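You operate a simulated robot arm through the tools that you are given. There is no shell and no other tool.

You are at the controls of a simulated two-armed robot. One attempt, no reset.

Task
Set the rack slider to the number of tubes in the counting rack; mark TUBES and COILS in blue.
Fine: mark the boxes on the green card; the marker goes back in its stand. Set down upright: what you pick out.

Only the result counts: the job must be done as asked and must still hold three seconds after the hand-in. Knocking over, shifting, dropping, spilling or breaking anything else fails it.

Robot
Two 7-joint arms with two-finger parallel grippers on one trunk that stands fixed in place. Base frame: the origin is at the foot of the trunk, x ahead of it, y to its left, z up. Units: mm, degrees, N and s.
The left shoulder is at [71, 156, 1105], the right one opposite. Payload 3.91 kg a hand.
The TCP of each hand is the grasp point between the finger pads, 30 mm short of the fingertips. In the tool frame z runs along the fingers and y along their closing line. Largest opening 110 mm; finger width 20, thickness 10; the body of the gripper, 48 by 112 mm, starts 55 mm behind the TCP.
Orientation is told as [roll, pitch, yaw] about the base's x, y, z axes, in that order, counted from this pose: with the fingers straight down and closing along the base's y, the tool's x points along the base's -x, its y along +y and its z along -z.

Tools
- The arms move only by the tool step_arm. It takes "left_series", "right_series" or both (then of equal length, played together; a hand with none holds still); each is a list of rows, each a list of 7 numbers: the turn, a rotation vector about the base's x, y, z in degrees, then the shift along the base's x, y, z in cm, then the finger opening in cm, from 0 to 11. In form: [[wx, wy, wz, x, y, z, gripper], ...]. A call has 1 to 20 rows; each row shifts and turns the commanded pose from where the row before left it. A row lasts 0.2 s, in which the tool goes at most 50 mm and 8.6 degrees; a call with a longer step from one row to the next is refused whole, and so is a gripper value outside its range. Where a pose cannot be reached the arm comes as near as it can. A force on the tool above 40 N (or 10 N above the force at the start of the call, whichever is more), or a blocked arm, ends the call early, and 0.2 s more pass. The fingers move at their own pace (about 108 mm/s each) and stop on an object; they squeeze with about 24 N. The grip force told is the motor's: it shows also when the fingers shut on nothing. Time passes only in rows, and 0.2 s behind the last, so rows that do not move let the fingers close. The reply holds the time, the measured pose of the TCP, the force on the tool along the base axes, the opening and the grip force, in the units named above and with some noise, with the torque about the TCP (base axes, N m) and any sound that the robot's microphone picked up.
- Cameras (640 x 400 px; columns grow to the right, rows downward): "scene" is now at [133.9, 37.8, 1349.6]; the picture's right is [0.43, -0.90, 0.00], its down [-0.37, -0.17, -0.91] and it looks along [0.83, 0.39, -0.41] (base axes); focal length 337 px, centre (320, 200). "left" rides on the left gripper at [72, -17, -103] in its tool frame; the picture's right is [0.23, 0.97, 0.00], its down [-0.76, 0.18, -0.62] and it looks along [-0.61, 0.14, 0.78] (tool axes); focal length 222 px, centre (320, 200). "right" rides on the right gripper at [72, 17, -103] in its tool frame; the picture's right is [-0.23, 0.97, 0.00], its down [-0.76, -0.18, -0.62] and it looks along [-0.61, -0.14, 0.78] (tool axes); focal length 222 px, centre (320, 200). There is no depth. A picture from a camera that has moved, and an enlarged one, comes with that camera's place and axes in the base frame and with its lens.
- grab_frame(camera): a new picture of that camera. No time passes.
- raise_lower(by): slides the trunk up (or, below 0, down) by that many mm; the arms and the scene camera ride with it, the base frame stays. It gives what a move gives, with no picture.
- head_to(pan, tilt): turns the head with the scene camera to pan (to the left, within 86 degrees either way) and tilt (down, from -29 to 69), counted from straight ahead of the robot. It gives what a move gives.
- close_up(camera, box): a new picture of the part [left, top, right, bottom] of that camera's present view, enlarged. No time passes.
- hand_in(): hands the job in; it is judged then, once.

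Nothing tells you positions but the pictures and the camera data. Unless the task says otherwise, let go and move clear before handing in.

The tools are called after ">>>" as a command line: name --argument value ..., lists and objects as JSON in quotes. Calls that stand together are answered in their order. step_arm: Moves the arms, as the interface text tells. Its arguments: {"type":"object","properties":{"left_series":{"type":"array","items":{"type":"array","items":{"type":"number"}}},"right_series":{"type":"array","items":{"type":"array","items":{"type":"number"}}}},"required":[]} The other tools are called the same way: raise_lower (by) slides the trunk up or down; head_to (pan, tilt) turns the head that bears the scene camera; grab_frame (camera) takes a picture; close_up (camera, box) takes an enlarged picture of a part of a camera's view; hand_in () hands the job in.

At the start:

```text
time_s: 0.0
left_position: [597.7, 690.7, 1055.3]
left_tcp_rot: [-0.1, 0.1, 0.0]
left_force: [-0.3, -0.6, -0.6]
left_ft_torque: [0.04, -0.01, 0.03]
left_width: 109.9
left_grip_force: 0.0
right_position: [685.6, -18.9, 1176.2]
right_tcp_rot: [0.0, 0.0, 0.0]
right_force: [0.0, -0.3, 0.3]
right_ft_torque: [-0.02, 0.03, 0.01]
right_width: 109.8
right_grip_force: 0.1
trunk travel left (down, up): [-550.0, 390.0]
head pan, tilt: [25.3, 23.9]
```

scene: 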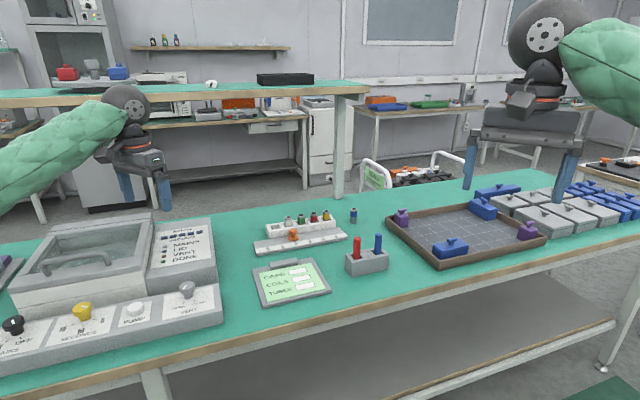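
right: 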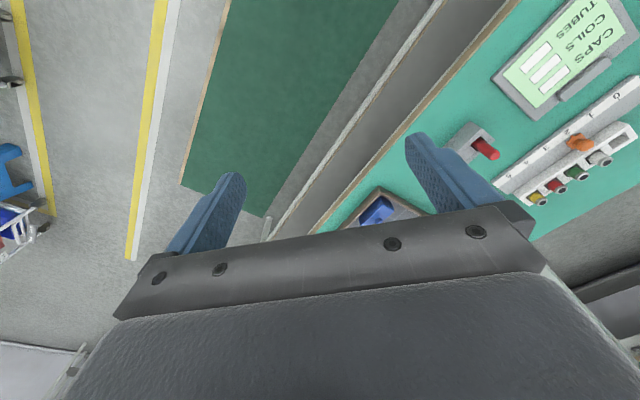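
left: 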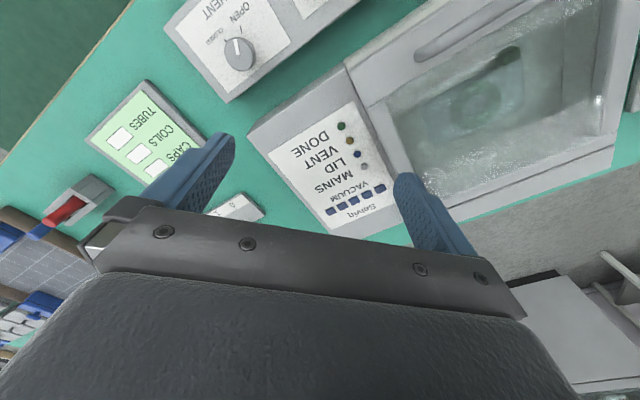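

I see a bench with a green card (CAPS, COILS, TUBES boxes), a marker stand with red and blue markers, a counting rack with a slider, and a tray. I'll take enlarged views first to read details.

>>> close_up --camera "scene" --box '[240, 190, 400, 310]'

>>> close_up --camera "right" --box '[440, 0, 640, 220]'

>>> close_up --camera "scene" --box '[380, 150, 640, 280]'

```text
3.33 times, centred on (320, 250) of scene
camera zoom: at [133.9, 37.8, 1349.6], right [0.43, -0.9, 0.0], down [-0.37, -0.17, -0.91], along [0.83, 0.39, -0.41], focal length 1123 px, centre (320, 33)
```

zoom: 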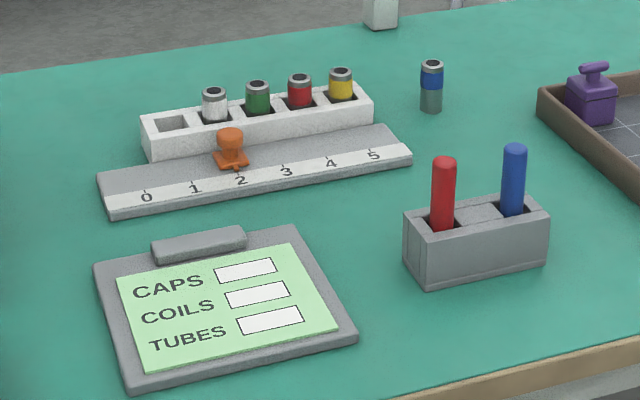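

```text
1.82 times, centred on (540, 110) of right
camera zoom: at [612.9, -2.3, 1280.2], right [0.23, 0.97, 0.0], down [0.76, -0.18, 0.62], along [0.61, -0.14, -0.78], focal length 404 px, centre (-80, 364)
```

zoom: 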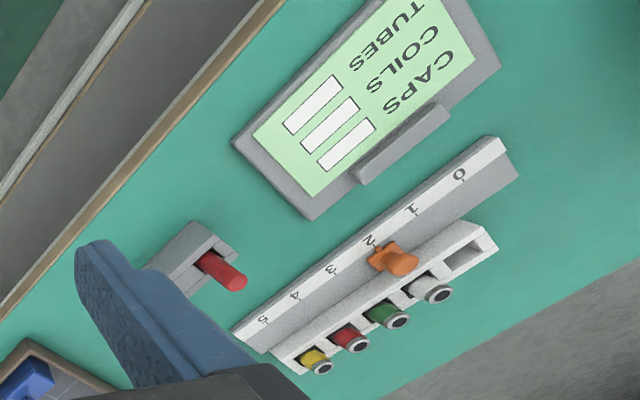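

```text
2.46 times, centred on (510, 215) of scene
camera zoom: at [133.9, 37.8, 1349.6], right [0.43, -0.9, 0.0], down [-0.37, -0.17, -0.91], along [0.83, 0.39, -0.41], focal length 829 px, centre (-148, 163)
```

zoom: 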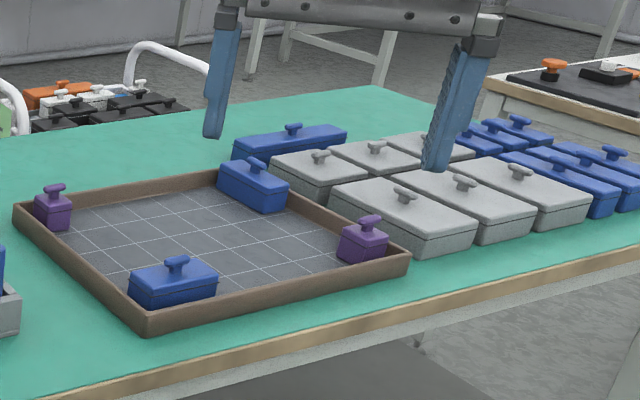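

The counting rack holds four tubes (white, green, red and yellow), with one slot empty; a blue tube stands outside it. The slider is at 2, at about (956, 522, 815), and the blue marker is near (940, 238). I'll bring the left hand over the area for a closer look.

>>> step_arm --left_series '[[0, 0, 0, 1.5, -4, 0, 11], [0, 0, 0, 1.5, -4, 0, 11], [0, 0, 0, 1.5, -4, 0, 11], [0, 0, 0, 1.5, -4, 0, 11], [0, 0, 0, 1.5, -4, 0, 11], [0, 0, 0, 1.5, -2, 0, 11], [0, 0, 0, 0, 0, 0, 11]]'

>>> grab_frame --camera "left"

>>> grab_frame --camera "scene"

```text
time_s: 1.6
left_position: [686.9, 471.1, 1053.0]
left_tcp_rot: [0.0, 0.0, 0.0]
left_force: [0.3, 0.5, -0.1]
left_ft_torque: [-0.02, 0.01, 0.02]
left_width: 109.9
left_grip_force: 0.0
right_position: [686.0, -18.9, 1176.1]
right_tcp_rot: [0.0, 0.0, 0.0]
right_force: [0.0, -0.4, -0.5]
right_ft_torque: [-0.01, 0.03, -0.01]
right_width: 109.5
right_grip_force: 0.0
trunk travel left (down, up): [-550.0, 390.0]
head pan, tilt: [25.3, 23.9]
```

```text
taken
camera left: at [614.2, 454.0, 1156.3], right [-0.23, 0.97, 0.0], down [0.76, 0.18, 0.62], along [0.61, 0.14, -0.78], focal length 222 px, centre (320, 200)
```

left: 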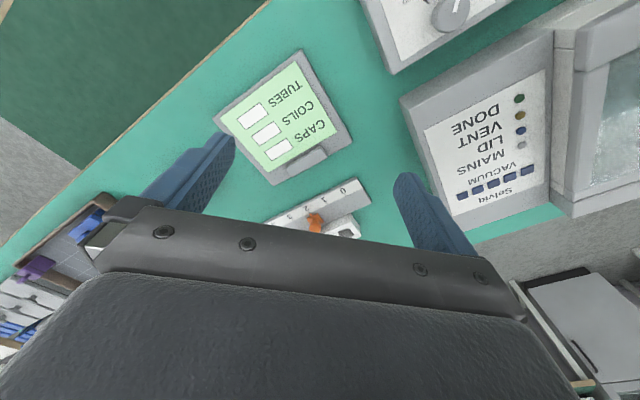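

```text
taken
camera scene: at [133.5, 37.9, 1349.7], right [0.43, -0.9, 0.0], down [-0.37, -0.17, -0.91], along [0.83, 0.39, -0.41], focal length 337 px, centre (320, 200)
```

scene: 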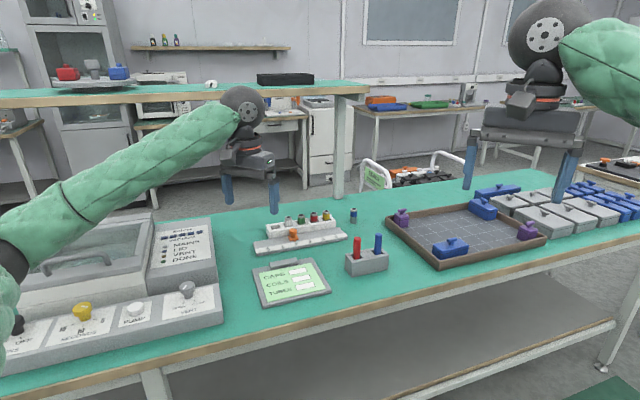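

The card and rack now sit in the left camera's view. I'll enlarge those parts to triangulate the positions.

>>> close_up --camera "left" --box '[200, 40, 380, 240]'

>>> close_up --camera "scene" --box '[240, 200, 400, 310]'

>>> close_up --camera "right" --box '[440, 0, 640, 220]'

```text
2.00 times, centred on (290, 140) of left
camera zoom: at [614.2, 454.0, 1156.3], right [-0.23, 0.97, 0.0], down [0.76, 0.18, 0.62], along [0.61, 0.14, -0.78], focal length 444 px, centre (380, 320)
```

zoom: 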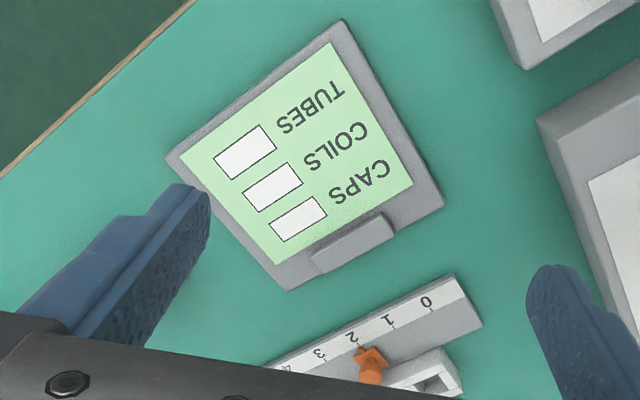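

```text
3.64 times, centred on (320, 255) of scene
camera zoom: at [133.5, 37.9, 1349.7], right [0.43, -0.9, 0.0], down [-0.37, -0.17, -0.91], along [0.83, 0.39, -0.41], focal length 1225 px, centre (320, 0)
```

zoom: 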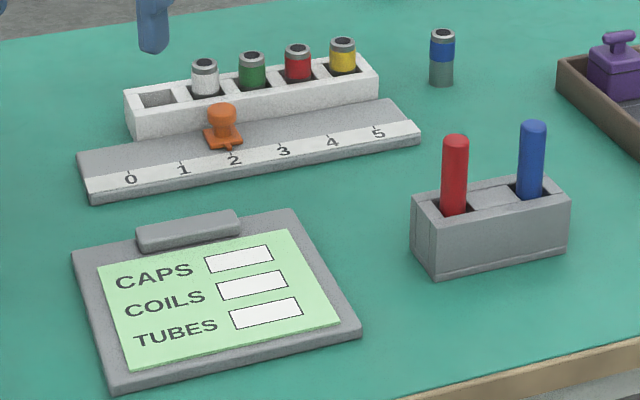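

```text
1.82 times, centred on (540, 110) of right
camera zoom: at [612.5, -2.2, 1280.4], right [0.23, 0.97, 0.0], down [0.76, -0.18, 0.62], along [0.61, -0.14, -0.78], focal length 404 px, centre (-80, 364)
```

zoom: 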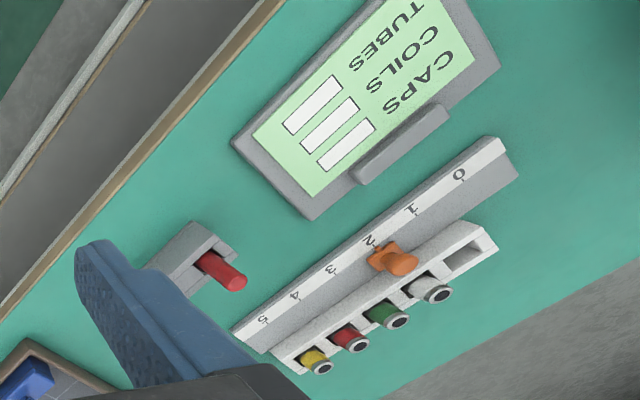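

The card's boxes lie near (757, 376) for TUBES and (785, 400) for COILS, at z around 790. I'll move the left hand near the blue marker and look down at it.

>>> step_arm --left_series '[[0, 0, 0, 1.9, -3.85, 0, 11], [0, 0, 0, 1.9, -3.85, 0, 11], [0, 0, 0, 1.9, -3.85, 0, 11], [0, 0, 0, 1.9, -3.85, 0, 11], [0, 0, 0, 1.9, -3.85, 0, 11], [0, 0, 0, 1.9, -3.85, 0, 11], [0, 0, 0, 0, 0, 0, 11]]'

>>> grab_frame --camera "left"

>>> grab_frame --camera "scene"

```text
time_s: 3.2
left_position: [803.1, 239.4, 1052.4]
left_tcp_rot: [0.0, -0.1, 0.0]
left_force: [0.1, 0.3, -0.1]
left_ft_torque: [-0.03, -0.01, -0.01]
left_width: 110.2
left_grip_force: 0.0
right_position: [684.7, -18.3, 1175.8]
right_tcp_rot: [0.0, 0.0, 0.0]
right_force: [-0.6, -0.7, -0.1]
right_ft_torque: [0.01, -0.03, -0.01]
right_width: 110.3
right_grip_force: 0.0
trunk travel left (down, up): [-550.0, 390.0]
head pan, tilt: [25.3, 23.9]
```

```text
taken
camera left: at [729.8, 222.9, 1155.7], right [-0.23, 0.97, 0.0], down [0.76, 0.18, 0.62], along [0.61, 0.14, -0.78], focal length 222 px, centre (320, 200)
```

left: 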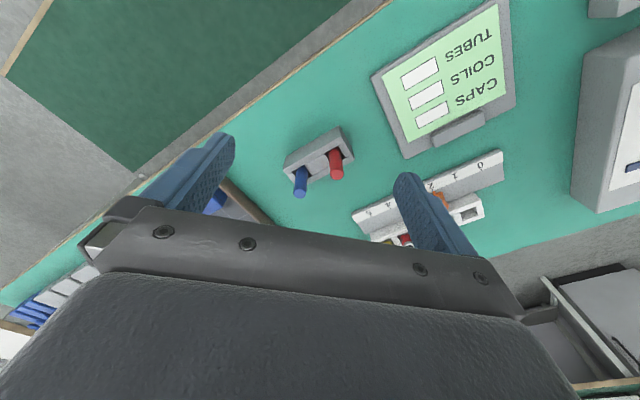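

```text
taken
camera scene: at [133.4, 38.6, 1349.7], right [0.43, -0.9, 0.0], down [-0.37, -0.17, -0.91], along [0.83, 0.39, -0.41], focal length 337 px, centre (320, 200)
```

scene: 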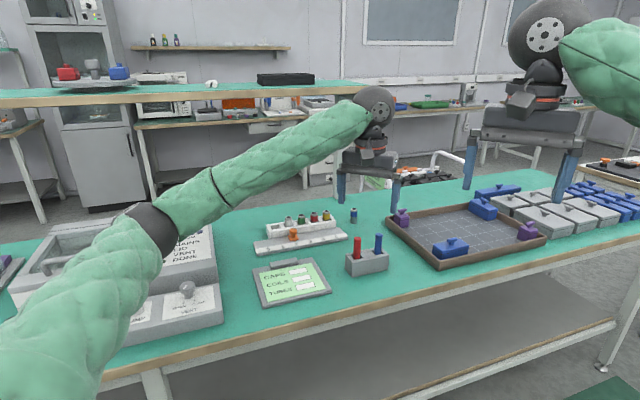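

>>> close_up --camera "left" --box '[260, 110, 380, 210]'

>>> close_up --camera "scene" --box '[335, 220, 405, 280]'

>>> close_up --camera "left" --box '[370, 0, 530, 160]'

```text
4.00 times, centred on (320, 160) of left
camera zoom: at [729.8, 222.9, 1155.7], right [-0.23, 0.97, 0.0], down [0.76, 0.18, 0.62], along [0.61, 0.14, -0.78], focal length 888 px, centre (320, 360)
```

zoom: 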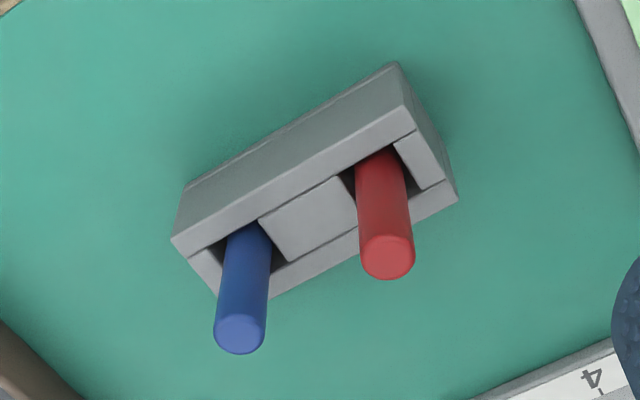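

```text
6.67 times, centred on (370, 250) of scene
camera zoom: at [133.4, 38.6, 1349.7], right [0.43, -0.9, 0.0], down [-0.37, -0.17, -0.91], along [0.83, 0.39, -0.41], focal length 2246 px, centre (-13, -133)
```

zoom: 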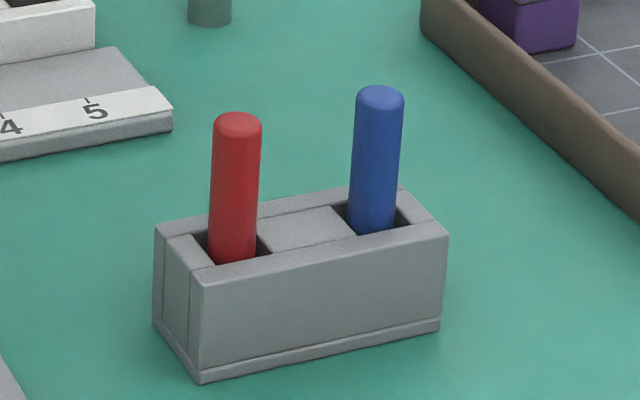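

```text
2.50 times, centred on (450, 80) of left
camera zoom: at [729.8, 222.9, 1155.7], right [-0.23, 0.97, 0.0], down [0.76, 0.18, 0.62], along [0.61, 0.14, -0.78], focal length 555 px, centre (-5, 500)
```

zoom: 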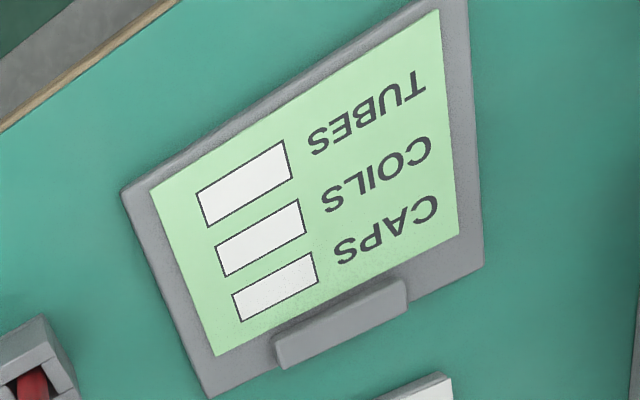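

The blue marker's axis is near (939, 239) with its top at about z 880. I'll move above it with the fingers partly open and check the alignment.

>>> step_arm --left_series '[[0, 0, 0, 4.5, 0, -1, 6], [0, 0, 0, 4.5, 0, -2, 6], [0, 0, 0, 4.5, 0, -2, 6], [0, 0, 0, 0, 0, -3.5, 6], [0, 0, 0, 0, 0, -3, 6], [0, 0, 0, 0, 0, 0, 6], [0, 0, 0, 0, 0, 0, 6]]'

>>> grab_frame --camera "left"

>>> grab_frame --camera "scene"

```text
time_s: 4.8
left_position: [936.9, 240.4, 940.1]
left_tcp_rot: [0.0, 0.1, 0.0]
left_force: [0.0, 0.0, -0.5]
left_ft_torque: [-0.02, -0.02, -0.02]
left_width: 59.8
left_grip_force: 0.0
right_position: [686.2, -19.2, 1177.3]
right_tcp_rot: [0.0, 0.1, 0.1]
right_force: [0.3, 0.7, -0.3]
right_ft_torque: [-0.03, 0.0, 0.01]
right_width: 110.0
right_grip_force: 0.1
trunk travel left (down, up): [-550.0, 390.0]
head pan, tilt: [25.3, 23.9]
```

```text
taken
camera left: at [865.4, 224.0, 1042.4], right [-0.23, 0.97, 0.0], down [0.76, 0.18, 0.62], along [0.61, 0.14, -0.78], focal length 222 px, centre (320, 200)
```

left: 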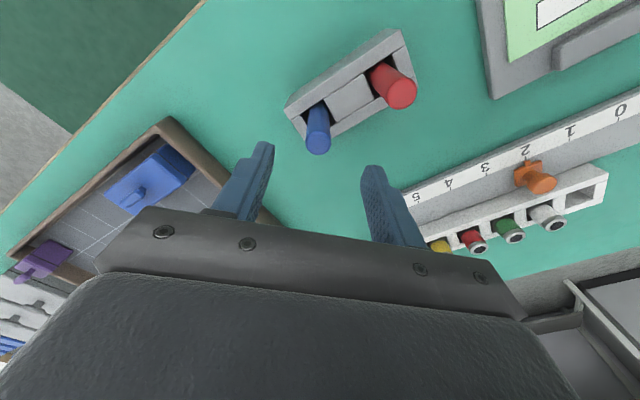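

```text
taken
camera scene: at [134.5, 37.5, 1349.5], right [0.43, -0.9, 0.0], down [-0.37, -0.17, -0.91], along [0.83, 0.39, -0.41], focal length 337 px, centre (320, 200)
```

scene: 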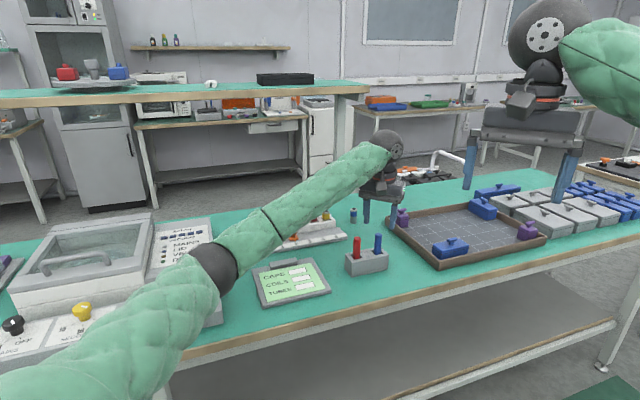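

The marker lies nearly under the grasp axis. I'll enlarge the view to refine the alignment and inspect the slot geometry.

>>> close_up --camera "left" --box '[270, 90, 370, 180]'

>>> close_up --camera "left" --box '[390, 80, 630, 270]'

```text
4.44 times, centred on (320, 135) of left
camera zoom: at [865.4, 224.0, 1042.4], right [-0.23, 0.97, 0.0], down [0.76, 0.18, 0.62], along [0.61, 0.14, -0.78], focal length 987 px, centre (320, 489)
```

zoom: 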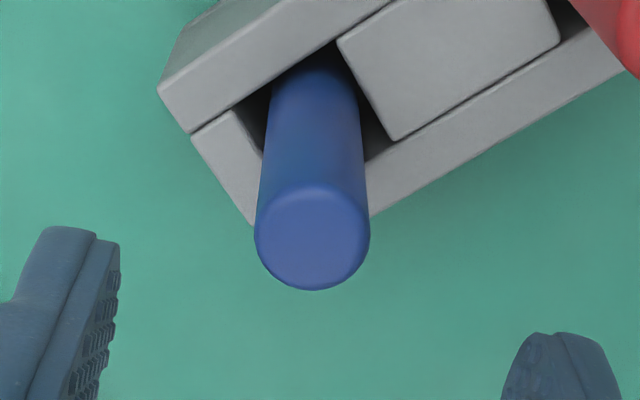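

```text
2.11 times, centred on (510, 175) of left
camera zoom: at [865.4, 224.0, 1042.4], right [-0.23, 0.97, 0.0], down [0.76, 0.18, 0.62], along [0.61, 0.14, -0.78], focal length 468 px, centre (-80, 253)
```

zoom: 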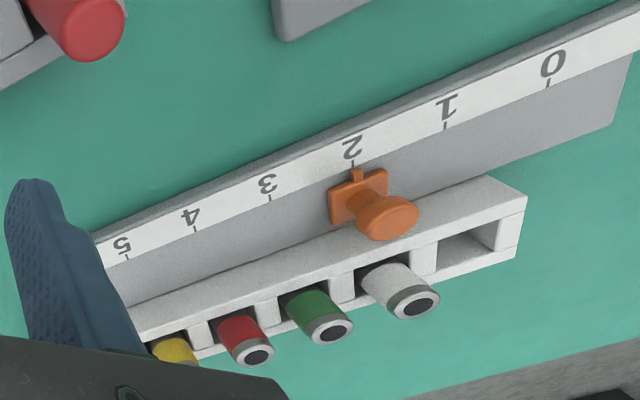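

The marker is at about (937, 239), directly under the grasp axis. I'll go down to z 862 and close on it.

>>> step_arm --left_series '[[0, 0, 0, 0, -0.1, -2.5, 6], [0, 0, 0, 0, 0, -2.5, 6], [0, 0, 0, 0, 0, -2.0, 6], [0, 0, 0, 0, 0, -0.8, 6], [0, 0, 0, 0, 0, 0, 6]]'

>>> close_up --camera "left" --box '[220, 90, 420, 230]'

>>> close_up --camera "scene" --box '[325, 190, 435, 290]'

```text
time_s: 6.0
left_position: [938.1, 237.7, 861.8]
left_tcp_rot: [0.0, 0.1, 0.0]
left_force: [0.5, -0.2, -0.2]
left_ft_torque: [-0.01, -0.01, 0.01]
left_width: 60.1
left_grip_force: 0.0
right_position: [686.8, -19.2, 1176.5]
right_tcp_rot: [-0.1, 0.0, -0.1]
right_force: [0.2, 0.2, -0.2]
right_ft_torque: [0.02, 0.04, -0.01]
right_width: 109.9
right_grip_force: 0.0
trunk travel left (down, up): [-550.0, 390.0]
head pan, tilt: [25.3, 23.9]
```

```text
2.86 times, centred on (320, 160) of left
camera zoom: at [864.2, 220.1, 964.5], right [-0.23, 0.97, 0.0], down [0.76, 0.18, 0.62], along [0.61, 0.14, -0.78], focal length 635 px, centre (320, 314)
```

zoom: 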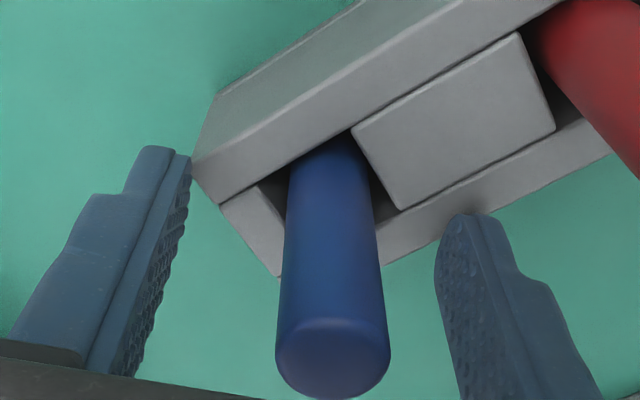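

```text
4.00 times, centred on (380, 240) of scene
camera zoom: at [134.1, 37.4, 1349.6], right [0.43, -0.9, 0.0], down [-0.37, -0.17, -0.91], along [0.83, 0.39, -0.41], focal length 1348 px, centre (80, 40)
```

zoom: 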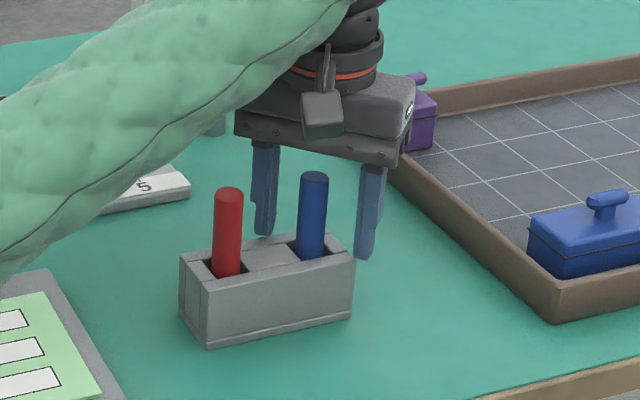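

The fingers straddle the blue marker with its top about 22 mm above the grasp point. I'll close on it now.

>>> step_arm --left_series '[[0, 0, 0, 0, 0.15, 0, 4], [0, 0, 0, 0, 0, 0, 1.5], [0, 0, 0, 0, 0, 0, 1.0], [0, 0, 0, 0, 0, 0, 1.0]]'

>>> close_up --camera "left" --box '[220, 90, 420, 230]'

```text
time_s: 7.0
left_position: [936.4, 238.1, 861.1]
left_tcp_rot: [0.0, 0.0, 0.0]
left_force: [0.3, -0.3, 0.9]
left_ft_torque: [0.0, -0.02, 0.01]
left_width: 18.4
left_grip_force: 24.3
right_position: [687.3, -18.4, 1175.5]
right_tcp_rot: [0.0, 0.0, 0.0]
right_force: [-0.3, -0.3, -0.9]
right_ft_torque: [-0.02, -0.02, -0.03]
right_width: 109.9
right_grip_force: 0.1
trunk travel left (down, up): [-550.0, 390.0]
head pan, tilt: [25.3, 23.9]
```

```text
2.86 times, centred on (320, 160) of left
camera zoom: at [863.9, 222.2, 964.5], right [-0.23, 0.97, 0.0], down [0.76, 0.18, 0.62], along [0.61, 0.14, -0.78], focal length 635 px, centre (320, 314)
```

zoom: 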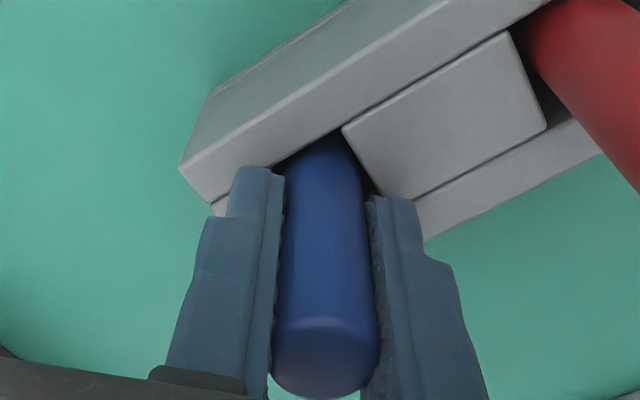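

The marker is gripped at 18 mm width. I'll lift it straight up clear of the stand.

>>> step_arm --left_series '[[0, 0, 0, 0, 0, 2, 1.0], [0, 0, 0, 0, 0, 3, 1.0], [0, 0, 0, 0, 0, 4, 1.0], [0, 0, 0, 0, 0, 4, 1.0], [0, 0, 0, 0, 0, 0, 1.0]]'

>>> grab_frame --camera "left"

>>> close_up --camera "scene" --box '[325, 160, 435, 290]'

```text
time_s: 8.2
left_position: [938.3, 241.5, 993.6]
left_tcp_rot: [0.0, 0.1, 0.0]
left_force: [-0.5, 0.2, 0.1]
left_ft_torque: [-0.03, 0.02, -0.02]
left_width: 18.4
left_grip_force: 23.8
right_position: [685.9, -18.5, 1175.3]
right_tcp_rot: [-0.1, 0.1, 0.0]
right_force: [0.1, 0.3, -0.1]
right_ft_torque: [0.01, 0.03, 0.01]
right_width: 110.2
right_grip_force: 0.0
trunk travel left (down, up): [-550.0, 390.0]
head pan, tilt: [25.3, 23.9]
```

```text
taken
camera left: at [865.0, 225.4, 1095.3], right [-0.23, 0.97, 0.0], down [0.76, 0.18, 0.62], along [0.61, 0.14, -0.78], focal length 222 px, centre (320, 200)
```

left: 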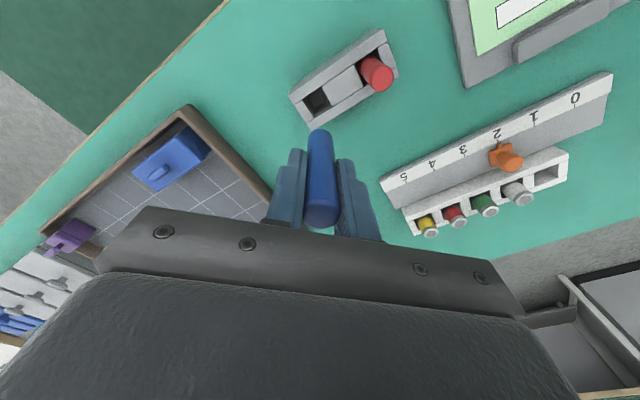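

```text
3.08 times, centred on (380, 225) of scene
camera zoom: at [134.8, 37.8, 1349.4], right [0.43, -0.9, 0.0], down [-0.37, -0.17, -0.91], along [0.83, 0.39, -0.41], focal length 1037 px, centre (135, 123)
```

zoom: 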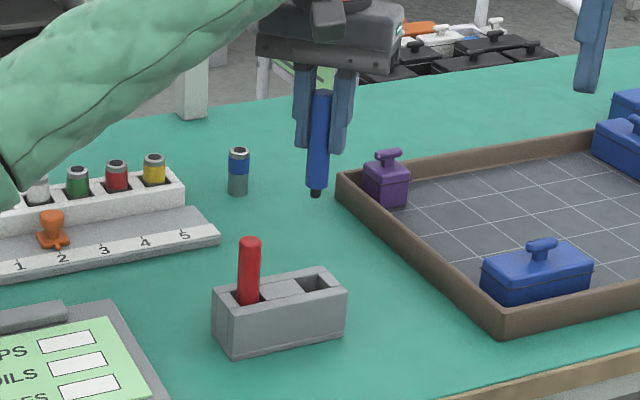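

The marker is lifted, with its dark tip about 78 mm below the grasp point. The TUBES box centre is near (755, 377) and COILS is near (780, 400). I'll carry the marker high over the red one to above TUBES.

>>> step_arm --left_series '[[0, 0, 0, 0, 0, 1.5, 1.0], [0, 0, 0, -3.03, 2.28, 0, 1.0], [0, 0, 0, -3.03, 2.28, 0, 1.0], [0, 0, 0, -3.03, 2.28, 0, 1.0], [0, 0, 0, -3.03, 2.28, 0, 1.0], [0, 0, 0, -3.03, 2.28, 0, 1.0], [0, 0, 0, -3.03, 2.28, 0, 1.0], [0, 0, 0, 0, 0, -4, 1.0], [0, 0, 0, 0, 0, -4, 1.0], [0, 0, 0, 0, 0, 0, 1.0]]'

>>> grab_frame --camera "left"

>>> grab_frame --camera "scene"

>>> grab_frame --camera "right"

```text
time_s: 10.4
left_position: [754.1, 376.7, 925.0]
left_tcp_rot: [0.0, 0.1, 0.0]
left_force: [1.3, -0.1, 0.3]
left_ft_torque: [0.01, -0.01, -0.01]
left_width: 18.6
left_grip_force: 24.0
right_position: [686.5, -19.0, 1174.9]
right_tcp_rot: [0.0, 0.1, 0.1]
right_force: [-0.9, 0.2, 0.2]
right_ft_torque: [-0.01, -0.02, -0.04]
right_width: 110.2
right_grip_force: 0.1
trunk travel left (down, up): [-550.0, 390.0]
head pan, tilt: [25.3, 23.9]
```

```text
taken
camera left: at [680.9, 360.0, 1028.5], right [-0.23, 0.97, 0.0], down [0.76, 0.18, 0.62], along [0.61, 0.14, -0.78], focal length 222 px, centre (320, 200)
```

left: 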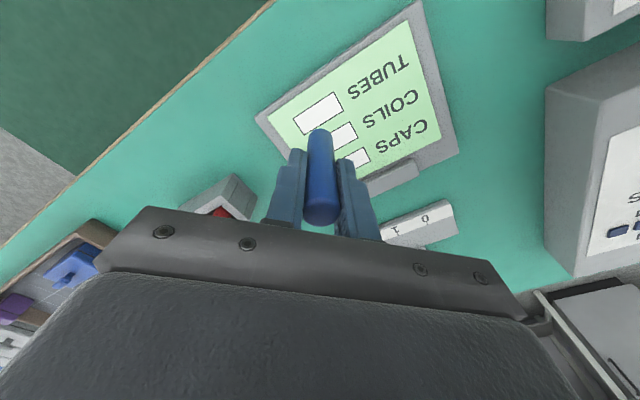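

```text
taken
camera scene: at [134.1, 37.1, 1349.6], right [0.43, -0.9, 0.0], down [-0.37, -0.17, -0.91], along [0.83, 0.39, -0.41], focal length 337 px, centre (320, 200)
```

scene: 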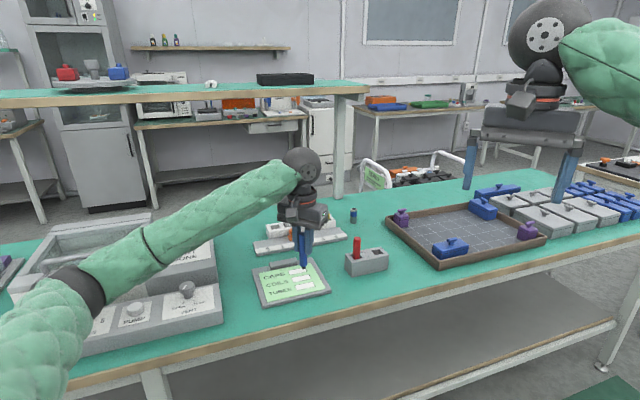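

```text
taken
camera right: at [613.1, -2.9, 1280.1], right [0.23, 0.97, 0.0], down [0.76, -0.18, 0.62], along [0.61, -0.14, -0.78], focal length 222 px, centre (320, 200)
```

right: 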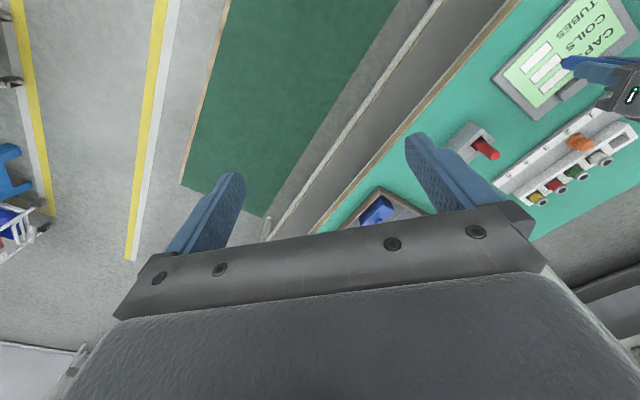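

The marker is above the card. I'll enlarge the view to check the tip against the TUBES box.

>>> close_up --camera "left" --box '[260, 70, 400, 180]'

>>> close_up --camera "scene" --box '[245, 220, 345, 310]'

>>> close_up --camera "right" --box '[490, 0, 640, 120]'

```text
3.64 times, centred on (330, 125) of left
camera zoom: at [680.9, 360.0, 1028.5], right [-0.23, 0.97, 0.0], down [0.76, 0.18, 0.62], along [0.61, 0.14, -0.78], focal length 808 px, centre (284, 473)
```

zoom: 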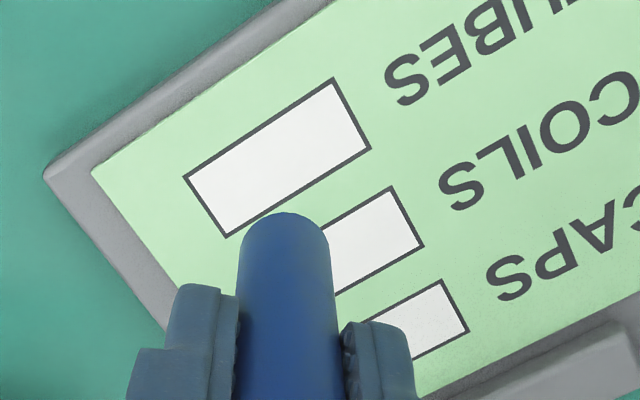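

```text
4.44 times, centred on (295, 265) of scene
camera zoom: at [134.1, 37.1, 1349.6], right [0.43, -0.9, 0.0], down [-0.37, -0.17, -0.91], along [0.83, 0.39, -0.41], focal length 1497 px, centre (431, -89)
```

zoom: 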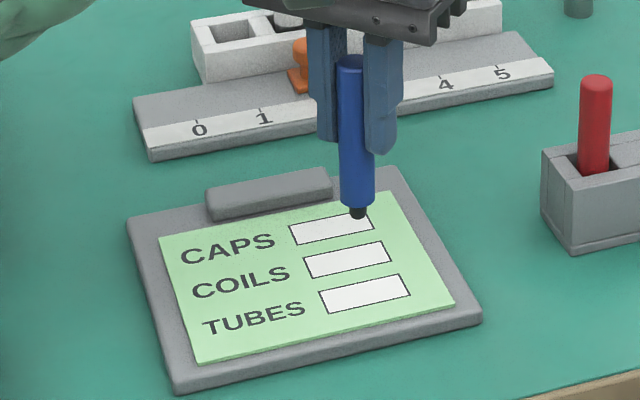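

```text
3.33 times, centred on (565, 60) of right
camera zoom: at [613.1, -2.9, 1280.1], right [0.23, 0.97, 0.0], down [0.76, -0.18, 0.62], along [0.61, -0.14, -0.78], focal length 740 px, centre (-497, 667)
```

zoom: 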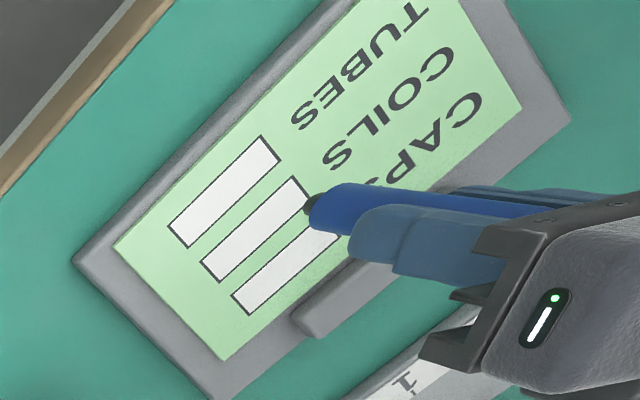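

The tip is about 78 mm below the grasp point, and the TUBES box centre is confirmed at (755, 376). I'll move to the stroke's start and come down slowly until contact.

>>> step_arm --left_series '[[0, 0, 0, 0.7, -0.8, -1.5, 1.0], [0, 0, 0, 0, 0, -2, 1.0], [0, 0, 0, 0, 0, -1.2, 1.0], [0, 0, 0, 0, 0, -0.3, 1.0], [0, 0, 0, 0, 0, 0, 1.0]]'

>>> close_up --camera "scene" --box '[265, 240, 345, 310]'

>>> close_up --camera "right" --box '[490, 0, 640, 120]'

>>> close_up --camera "left" --box '[260, 50, 400, 180]'

```text
time_s: 11.6
left_position: [760.3, 368.2, 874.7]
left_tcp_rot: [0.1, -0.1, -0.1]
left_force: [0.6, -0.6, -0.3]
left_ft_torque: [-0.01, -0.02, 0.01]
left_width: 18.6
left_grip_force: 23.6
right_position: [687.5, -19.2, 1176.4]
right_tcp_rot: [0.0, 0.0, -0.1]
right_force: [-0.2, -0.1, -0.5]
right_ft_torque: [0.0, -0.02, -0.02]
right_width: 110.1
right_grip_force: 0.0
trunk travel left (down, up): [-550.0, 390.0]
head pan, tilt: [25.3, 23.9]
```

```text
5.71 times, centred on (305, 275) of scene
camera zoom: at [134.1, 37.5, 1349.6], right [0.43, -0.9, 0.0], down [-0.37, -0.17, -0.91], along [0.83, 0.39, -0.41], focal length 1925 px, centre (406, -229)
```

zoom: 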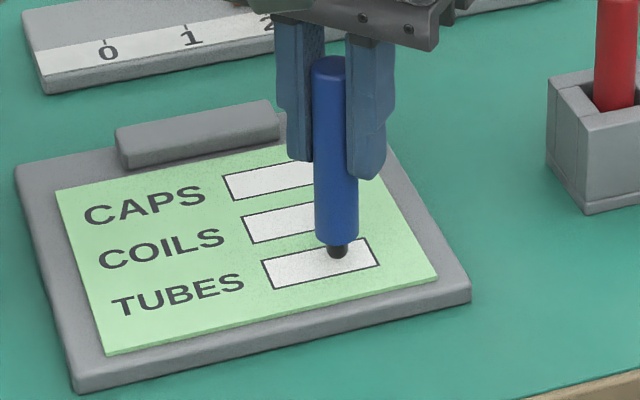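

```text
3.33 times, centred on (565, 60) of right
camera zoom: at [613.1, -2.5, 1280.1], right [0.23, 0.97, 0.0], down [0.76, -0.18, 0.62], along [0.61, -0.14, -0.78], focal length 740 px, centre (-497, 667)
```

zoom: 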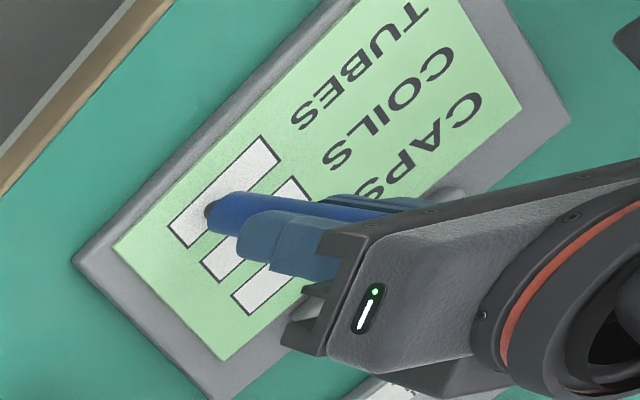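

```text
3.08 times, centred on (330, 115) of left
camera zoom: at [687.5, 351.8, 978.3], right [-0.23, 0.97, 0.0], down [0.76, 0.18, 0.62], along [0.61, 0.14, -0.78], focal length 684 px, centre (289, 462)
```

zoom: 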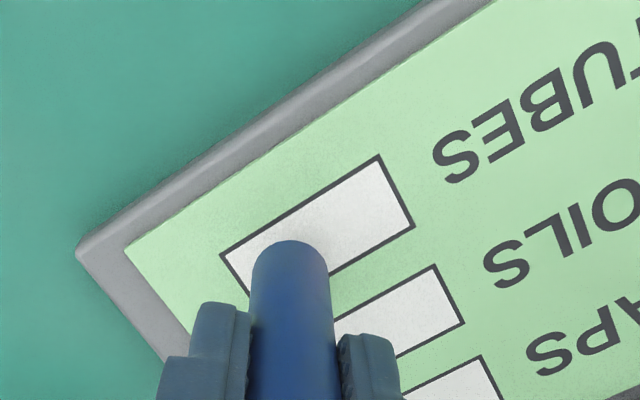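

The tip hovers just over the TUBES box. I'll go down in 1.5 mm steps and watch the force.

>>> step_arm --left_series '[[0, 0, 0, 0, 0, -0.15, 1.0], [0, 0, 0, 0, 0, -0.15, 1.0], [0, 0, 0, 0, 0, -0.15, 1.0], [0, 0, 0, 0, 0, 0, 1.0]]'

>>> close_up --camera "scene" --box '[265, 240, 345, 310]'

```text
time_s: 12.6
left_position: [761.9, 367.3, 872.7]
left_tcp_rot: [0.0, 0.0, 0.0]
left_force: [-0.2, 1.8, 6.2]
left_ft_torque: [0.19, 0.01, 0.0]
left_width: 18.6
left_grip_force: 24.6
right_position: [686.1, -19.1, 1175.9]
right_tcp_rot: [0.0, 0.0, 0.0]
right_force: [-0.5, -0.2, 0.5]
right_ft_torque: [0.03, -0.01, 0.01]
right_width: 109.9
right_grip_force: 0.0
trunk travel left (down, up): [-550.0, 390.0]
head pan, tilt: [25.3, 23.9]
```

```text
5.71 times, centred on (305, 275) of scene
camera zoom: at [133.5, 37.4, 1349.7], right [0.43, -0.9, 0.0], down [-0.37, -0.17, -0.91], along [0.83, 0.39, -0.41], focal length 1925 px, centre (406, -229)
```

zoom: 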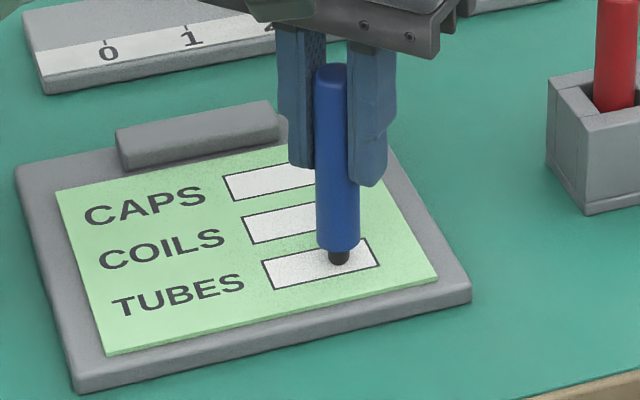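

The tip is in contact at about 6 N inside the TUBES box. I'll drag a 20 mm stroke along the box and lift off.

>>> step_arm --left_series '[[0, 0, 0, -0.28, 0.28, 0, 1.0], [0, 0, 0, -0.28, 0.28, 0, 1.0], [0, 0, 0, -0.28, 0.28, 0, 1.0], [0, 0, 0, -0.28, 0.28, 0, 1.0], [0, 0, 0, -0.28, 0.28, 0, 1.0]]'

>>> close_up --camera "scene" --box '[265, 240, 345, 310]'

>>> close_up --camera "right" --box '[490, 0, 640, 120]'

```text
time_s: 13.8
left_position: [746.6, 383.1, 871.4]
left_tcp_rot: [0.0, -0.1, 0.0]
left_force: [-0.6, 1.3, 4.5]
left_ft_torque: [0.16, -0.03, -0.02]
left_width: 18.3
left_grip_force: 23.8
right_position: [685.4, -18.8, 1175.4]
right_tcp_rot: [0.0, -0.1, 0.0]
right_force: [-0.7, -0.5, 0.8]
right_ft_torque: [0.03, -0.01, 0.0]
right_width: 110.1
right_grip_force: 0.1
trunk travel left (down, up): [-550.0, 390.0]
head pan, tilt: [25.3, 23.9]
```

```text
5.71 times, centred on (305, 275) of scene
camera zoom: at [133.6, 37.5, 1349.6], right [0.43, -0.9, 0.0], down [-0.37, -0.17, -0.91], along [0.83, 0.39, -0.41], focal length 1925 px, centre (406, -229)
```

zoom: 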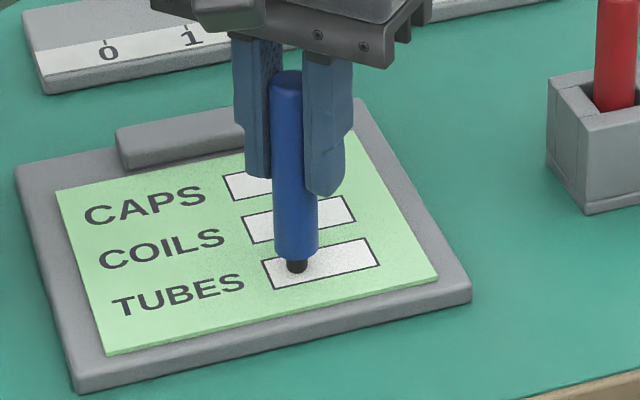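

```text
3.33 times, centred on (565, 60) of right
camera zoom: at [612.7, -2.5, 1280.3], right [0.23, 0.97, 0.0], down [0.76, -0.18, 0.62], along [0.61, -0.14, -0.78], focal length 740 px, centre (-497, 667)
```

zoom: 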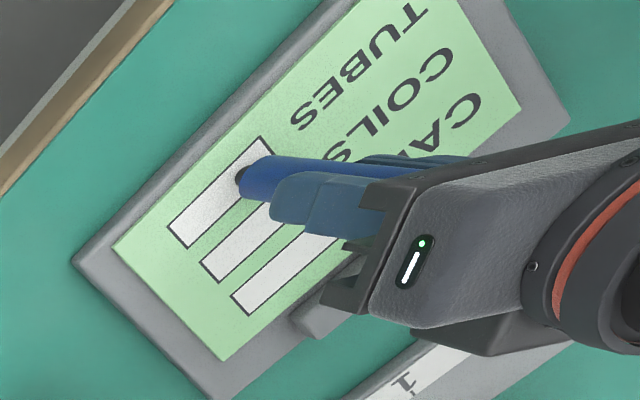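

No ink shows so far. I'll lift off and look at the box.

>>> step_arm --left_series '[[0, 0, 0, 0, 0, 1, 1.0], [0, 0, 0, 0, 0, 3, 1.0], [0, 0, 0, 0, 0, 0, 1.0]]'

>>> close_up --camera "scene" --box '[265, 240, 345, 310]'

>>> close_up --camera "left" --box '[260, 50, 400, 180]'

>>> close_up --camera "right" --box '[490, 0, 640, 120]'

```text
time_s: 14.6
left_position: [746.1, 383.6, 911.7]
left_tcp_rot: [0.0, 0.1, 0.0]
left_force: [0.0, -0.2, -0.8]
left_ft_torque: [-0.02, -0.01, -0.01]
left_width: 18.3
left_grip_force: 24.2
right_position: [686.7, -17.8, 1175.1]
right_tcp_rot: [-0.1, 0.0, 0.1]
right_force: [-0.7, 0.3, 0.5]
right_ft_torque: [0.0, 0.04, -0.02]
right_width: 109.9
right_grip_force: 0.0
trunk travel left (down, up): [-550.0, 390.0]
head pan, tilt: [25.3, 23.9]
```

```text
5.71 times, centred on (305, 275) of scene
camera zoom: at [134.3, 38.0, 1349.5], right [0.43, -0.9, 0.0], down [-0.37, -0.17, -0.91], along [0.83, 0.39, -0.41], focal length 1925 px, centre (406, -229)
```

zoom: 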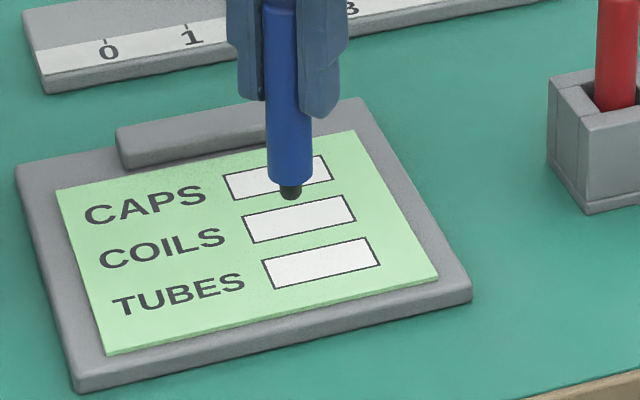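

```text
3.08 times, centred on (330, 115) of left
camera zoom: at [673.4, 367.4, 1014.4], right [-0.23, 0.97, 0.0], down [0.76, 0.18, 0.62], along [0.61, 0.14, -0.78], focal length 684 px, centre (289, 462)
```

zoom: 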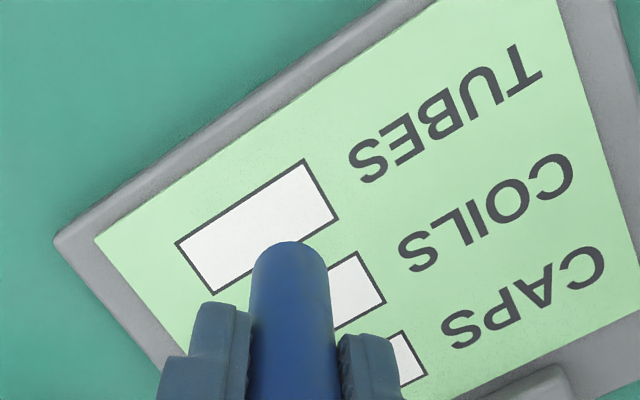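

```text
3.33 times, centred on (565, 60) of right
camera zoom: at [613.3, -2.0, 1279.9], right [0.23, 0.97, 0.0], down [0.76, -0.18, 0.62], along [0.61, -0.14, -0.78], focal length 740 px, centre (-497, 667)
```

zoom: 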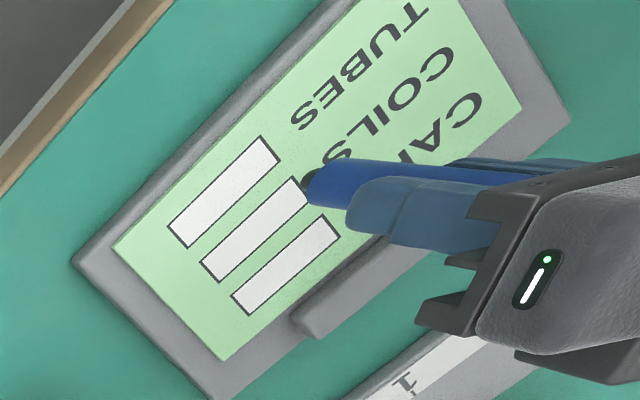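

The card shows no ink, so the light stroke left no mark. I'll press more firmly at the box centre, hold, and look again.

>>> step_arm --left_series '[[0, 0, 0, 0.7, -0.7, -1.5, 1.0], [0, 0, 0, 0, 0, -1.5, 1.0], [0, 0, 0, 0, 0, -0.8, 1.0], [0, 0, 0, 0, 0, -0.1, 1.0], [0, 0, 0, 0, 0, -0.1, 1.0], [0, 0, 0, 0, 0, -0.1, 1.0], [0, 0, 0, 0, 0, 0, 1.0], [0, 0, 0, 0, 0, 0, 1.0]]'

>>> close_up --camera "scene" --box '[265, 240, 345, 310]'

>>> close_up --camera "right" --box '[490, 0, 640, 120]'

```text
time_s: 16.4
left_position: [753.1, 375.5, 872.3]
left_tcp_rot: [0.0, 0.0, 0.1]
left_force: [0.1, 1.8, 9.8]
left_ft_torque: [0.25, 0.03, -0.03]
left_width: 18.8
left_grip_force: 24.1
right_position: [685.7, -19.7, 1177.0]
right_tcp_rot: [0.1, 0.0, 0.0]
right_force: [0.1, 0.6, -0.3]
right_ft_torque: [-0.01, 0.02, -0.01]
right_width: 109.9
right_grip_force: 0.1
trunk travel left (down, up): [-550.0, 390.0]
head pan, tilt: [25.3, 23.9]
```

```text
5.71 times, centred on (305, 275) of scene
camera zoom: at [133.2, 37.3, 1349.7], right [0.43, -0.9, 0.0], down [-0.37, -0.17, -0.91], along [0.83, 0.39, -0.41], focal length 1925 px, centre (406, -229)
```

zoom: 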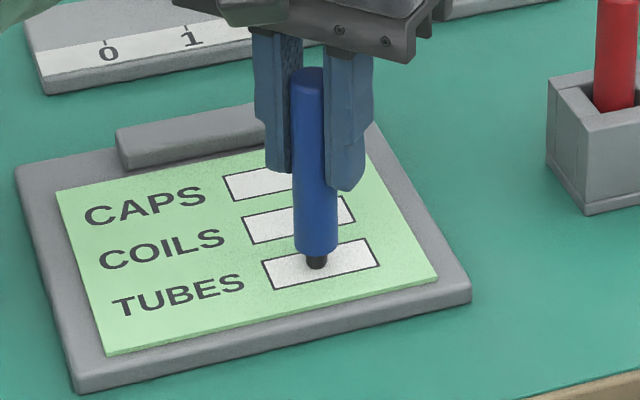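

```text
3.33 times, centred on (565, 60) of right
camera zoom: at [612.3, -2.7, 1280.6], right [0.23, 0.97, 0.0], down [0.76, -0.18, 0.62], along [0.61, -0.14, -0.78], focal length 740 px, centre (-497, 667)
```

zoom: 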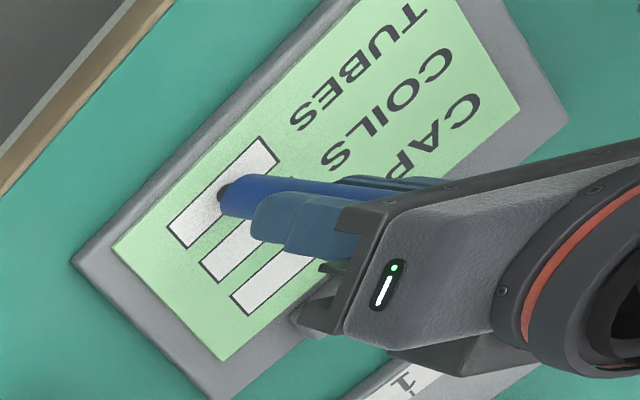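

Contact is at about 10 N. I'll press a bit more, hold, move a little within the box, then lift to look.

>>> step_arm --left_series '[[0, 0, 0, 0, 0, -0.1, 1.0], [0, 0, 0, 0, 0, -0.1, 1.0], [0, 0, 0, 0, 0, 0, 1.0], [0, 0, 0, 0, 0, 0, 1.0], [0, 0, 0, 0, 0, 0, 1.0]]'

>>> step_arm --left_series '[[0, 0, 0, -0.15, 0.15, 0, 1.0], [0, 0, 0, -0.15, 0.15, 0, 1.0], [0, 0, 0, 0.15, -0.15, 0, 1.0], [0, 0, 0, 0.15, -0.15, 0, 1.0], [0, 0, 0, 0, 0, 0, 1.0]]'

>>> step_arm --left_series '[[0, 0, 0, 0, 0, 1, 1.0], [0, 0, 0, 0, 0, 3, 1.0], [0, 0, 0, 0, 0, 0, 1.0]]'

>>> close_up --camera "scene" --box '[265, 240, 345, 310]'

>>> close_up --camera "left" --box '[260, 50, 400, 180]'

```text
time_s: 17.6
left_position: [753.4, 375.0, 869.3]
left_tcp_rot: [0.0, 0.0, 0.0]
left_force: [1.4, -1.4, 17.8]
left_ft_torque: [-0.23, -0.04, 0.0]
left_width: 18.5
left_grip_force: 24.3
right_position: [684.7, -19.6, 1175.6]
right_tcp_rot: [-0.1, 0.0, 0.0]
right_force: [-0.4, -0.3, 0.4]
right_ft_torque: [-0.03, 0.02, -0.05]
right_width: 110.2
right_grip_force: 0.1
trunk travel left (down, up): [-550.0, 390.0]
head pan, tilt: [25.3, 23.9]
```

```text
time_s: 18.8
left_position: [754.9, 375.8, 869.5]
left_tcp_rot: [-0.1, 0.0, 0.0]
left_force: [-1.1, 2.2, 8.8]
left_ft_torque: [0.28, 0.11, -0.03]
left_width: 18.7
left_grip_force: 23.8
right_position: [685.2, -18.9, 1176.3]
right_tcp_rot: [0.0, 0.0, 0.0]
right_force: [-0.4, -0.2, 0.3]
right_ft_torque: [0.0, -0.01, -0.01]
right_width: 109.8
right_grip_force: 0.0
trunk travel left (down, up): [-550.0, 390.0]
head pan, tilt: [25.3, 23.9]
```

```text
time_s: 19.6
left_position: [753.5, 375.8, 907.8]
left_tcp_rot: [0.0, 0.1, 0.0]
left_force: [0.4, -0.2, -0.2]
left_ft_torque: [0.02, -0.04, 0.0]
left_width: 18.5
left_grip_force: 23.6
right_position: [686.4, -18.5, 1176.1]
right_tcp_rot: [-0.1, 0.0, 0.0]
right_force: [-0.4, 0.1, 0.6]
right_ft_torque: [0.01, 0.01, -0.02]
right_width: 109.9
right_grip_force: 0.0
trunk travel left (down, up): [-550.0, 390.0]
head pan, tilt: [25.3, 23.9]
```

```text
5.71 times, centred on (305, 275) of scene
camera zoom: at [134.4, 37.9, 1349.5], right [0.43, -0.9, 0.0], down [-0.37, -0.17, -0.91], along [0.83, 0.39, -0.41], focal length 1925 px, centre (406, -229)
```

zoom: 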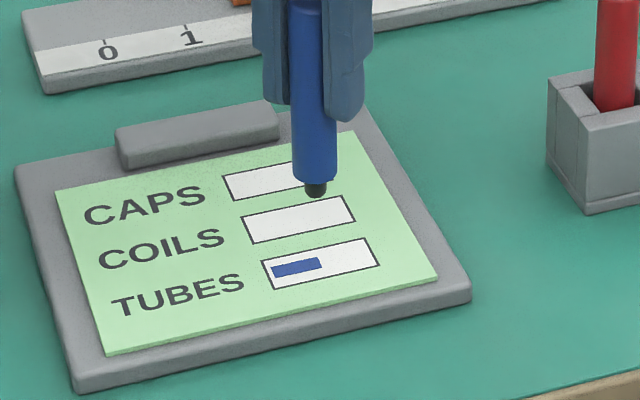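

```text
3.08 times, centred on (330, 115) of left
camera zoom: at [681.5, 359.4, 1010.1], right [-0.23, 0.97, 0.0], down [0.76, 0.18, 0.62], along [0.61, 0.14, -0.78], focal length 684 px, centre (289, 462)
```

zoom: 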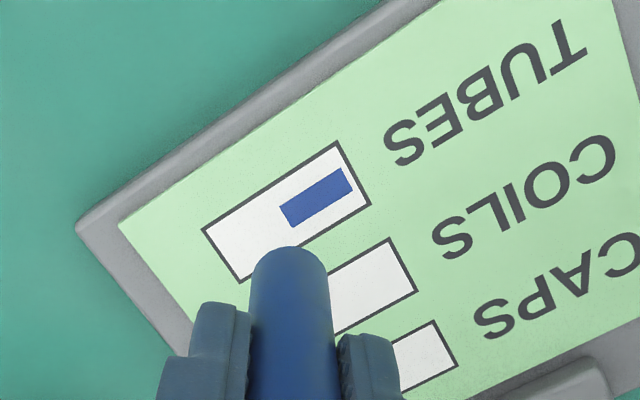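

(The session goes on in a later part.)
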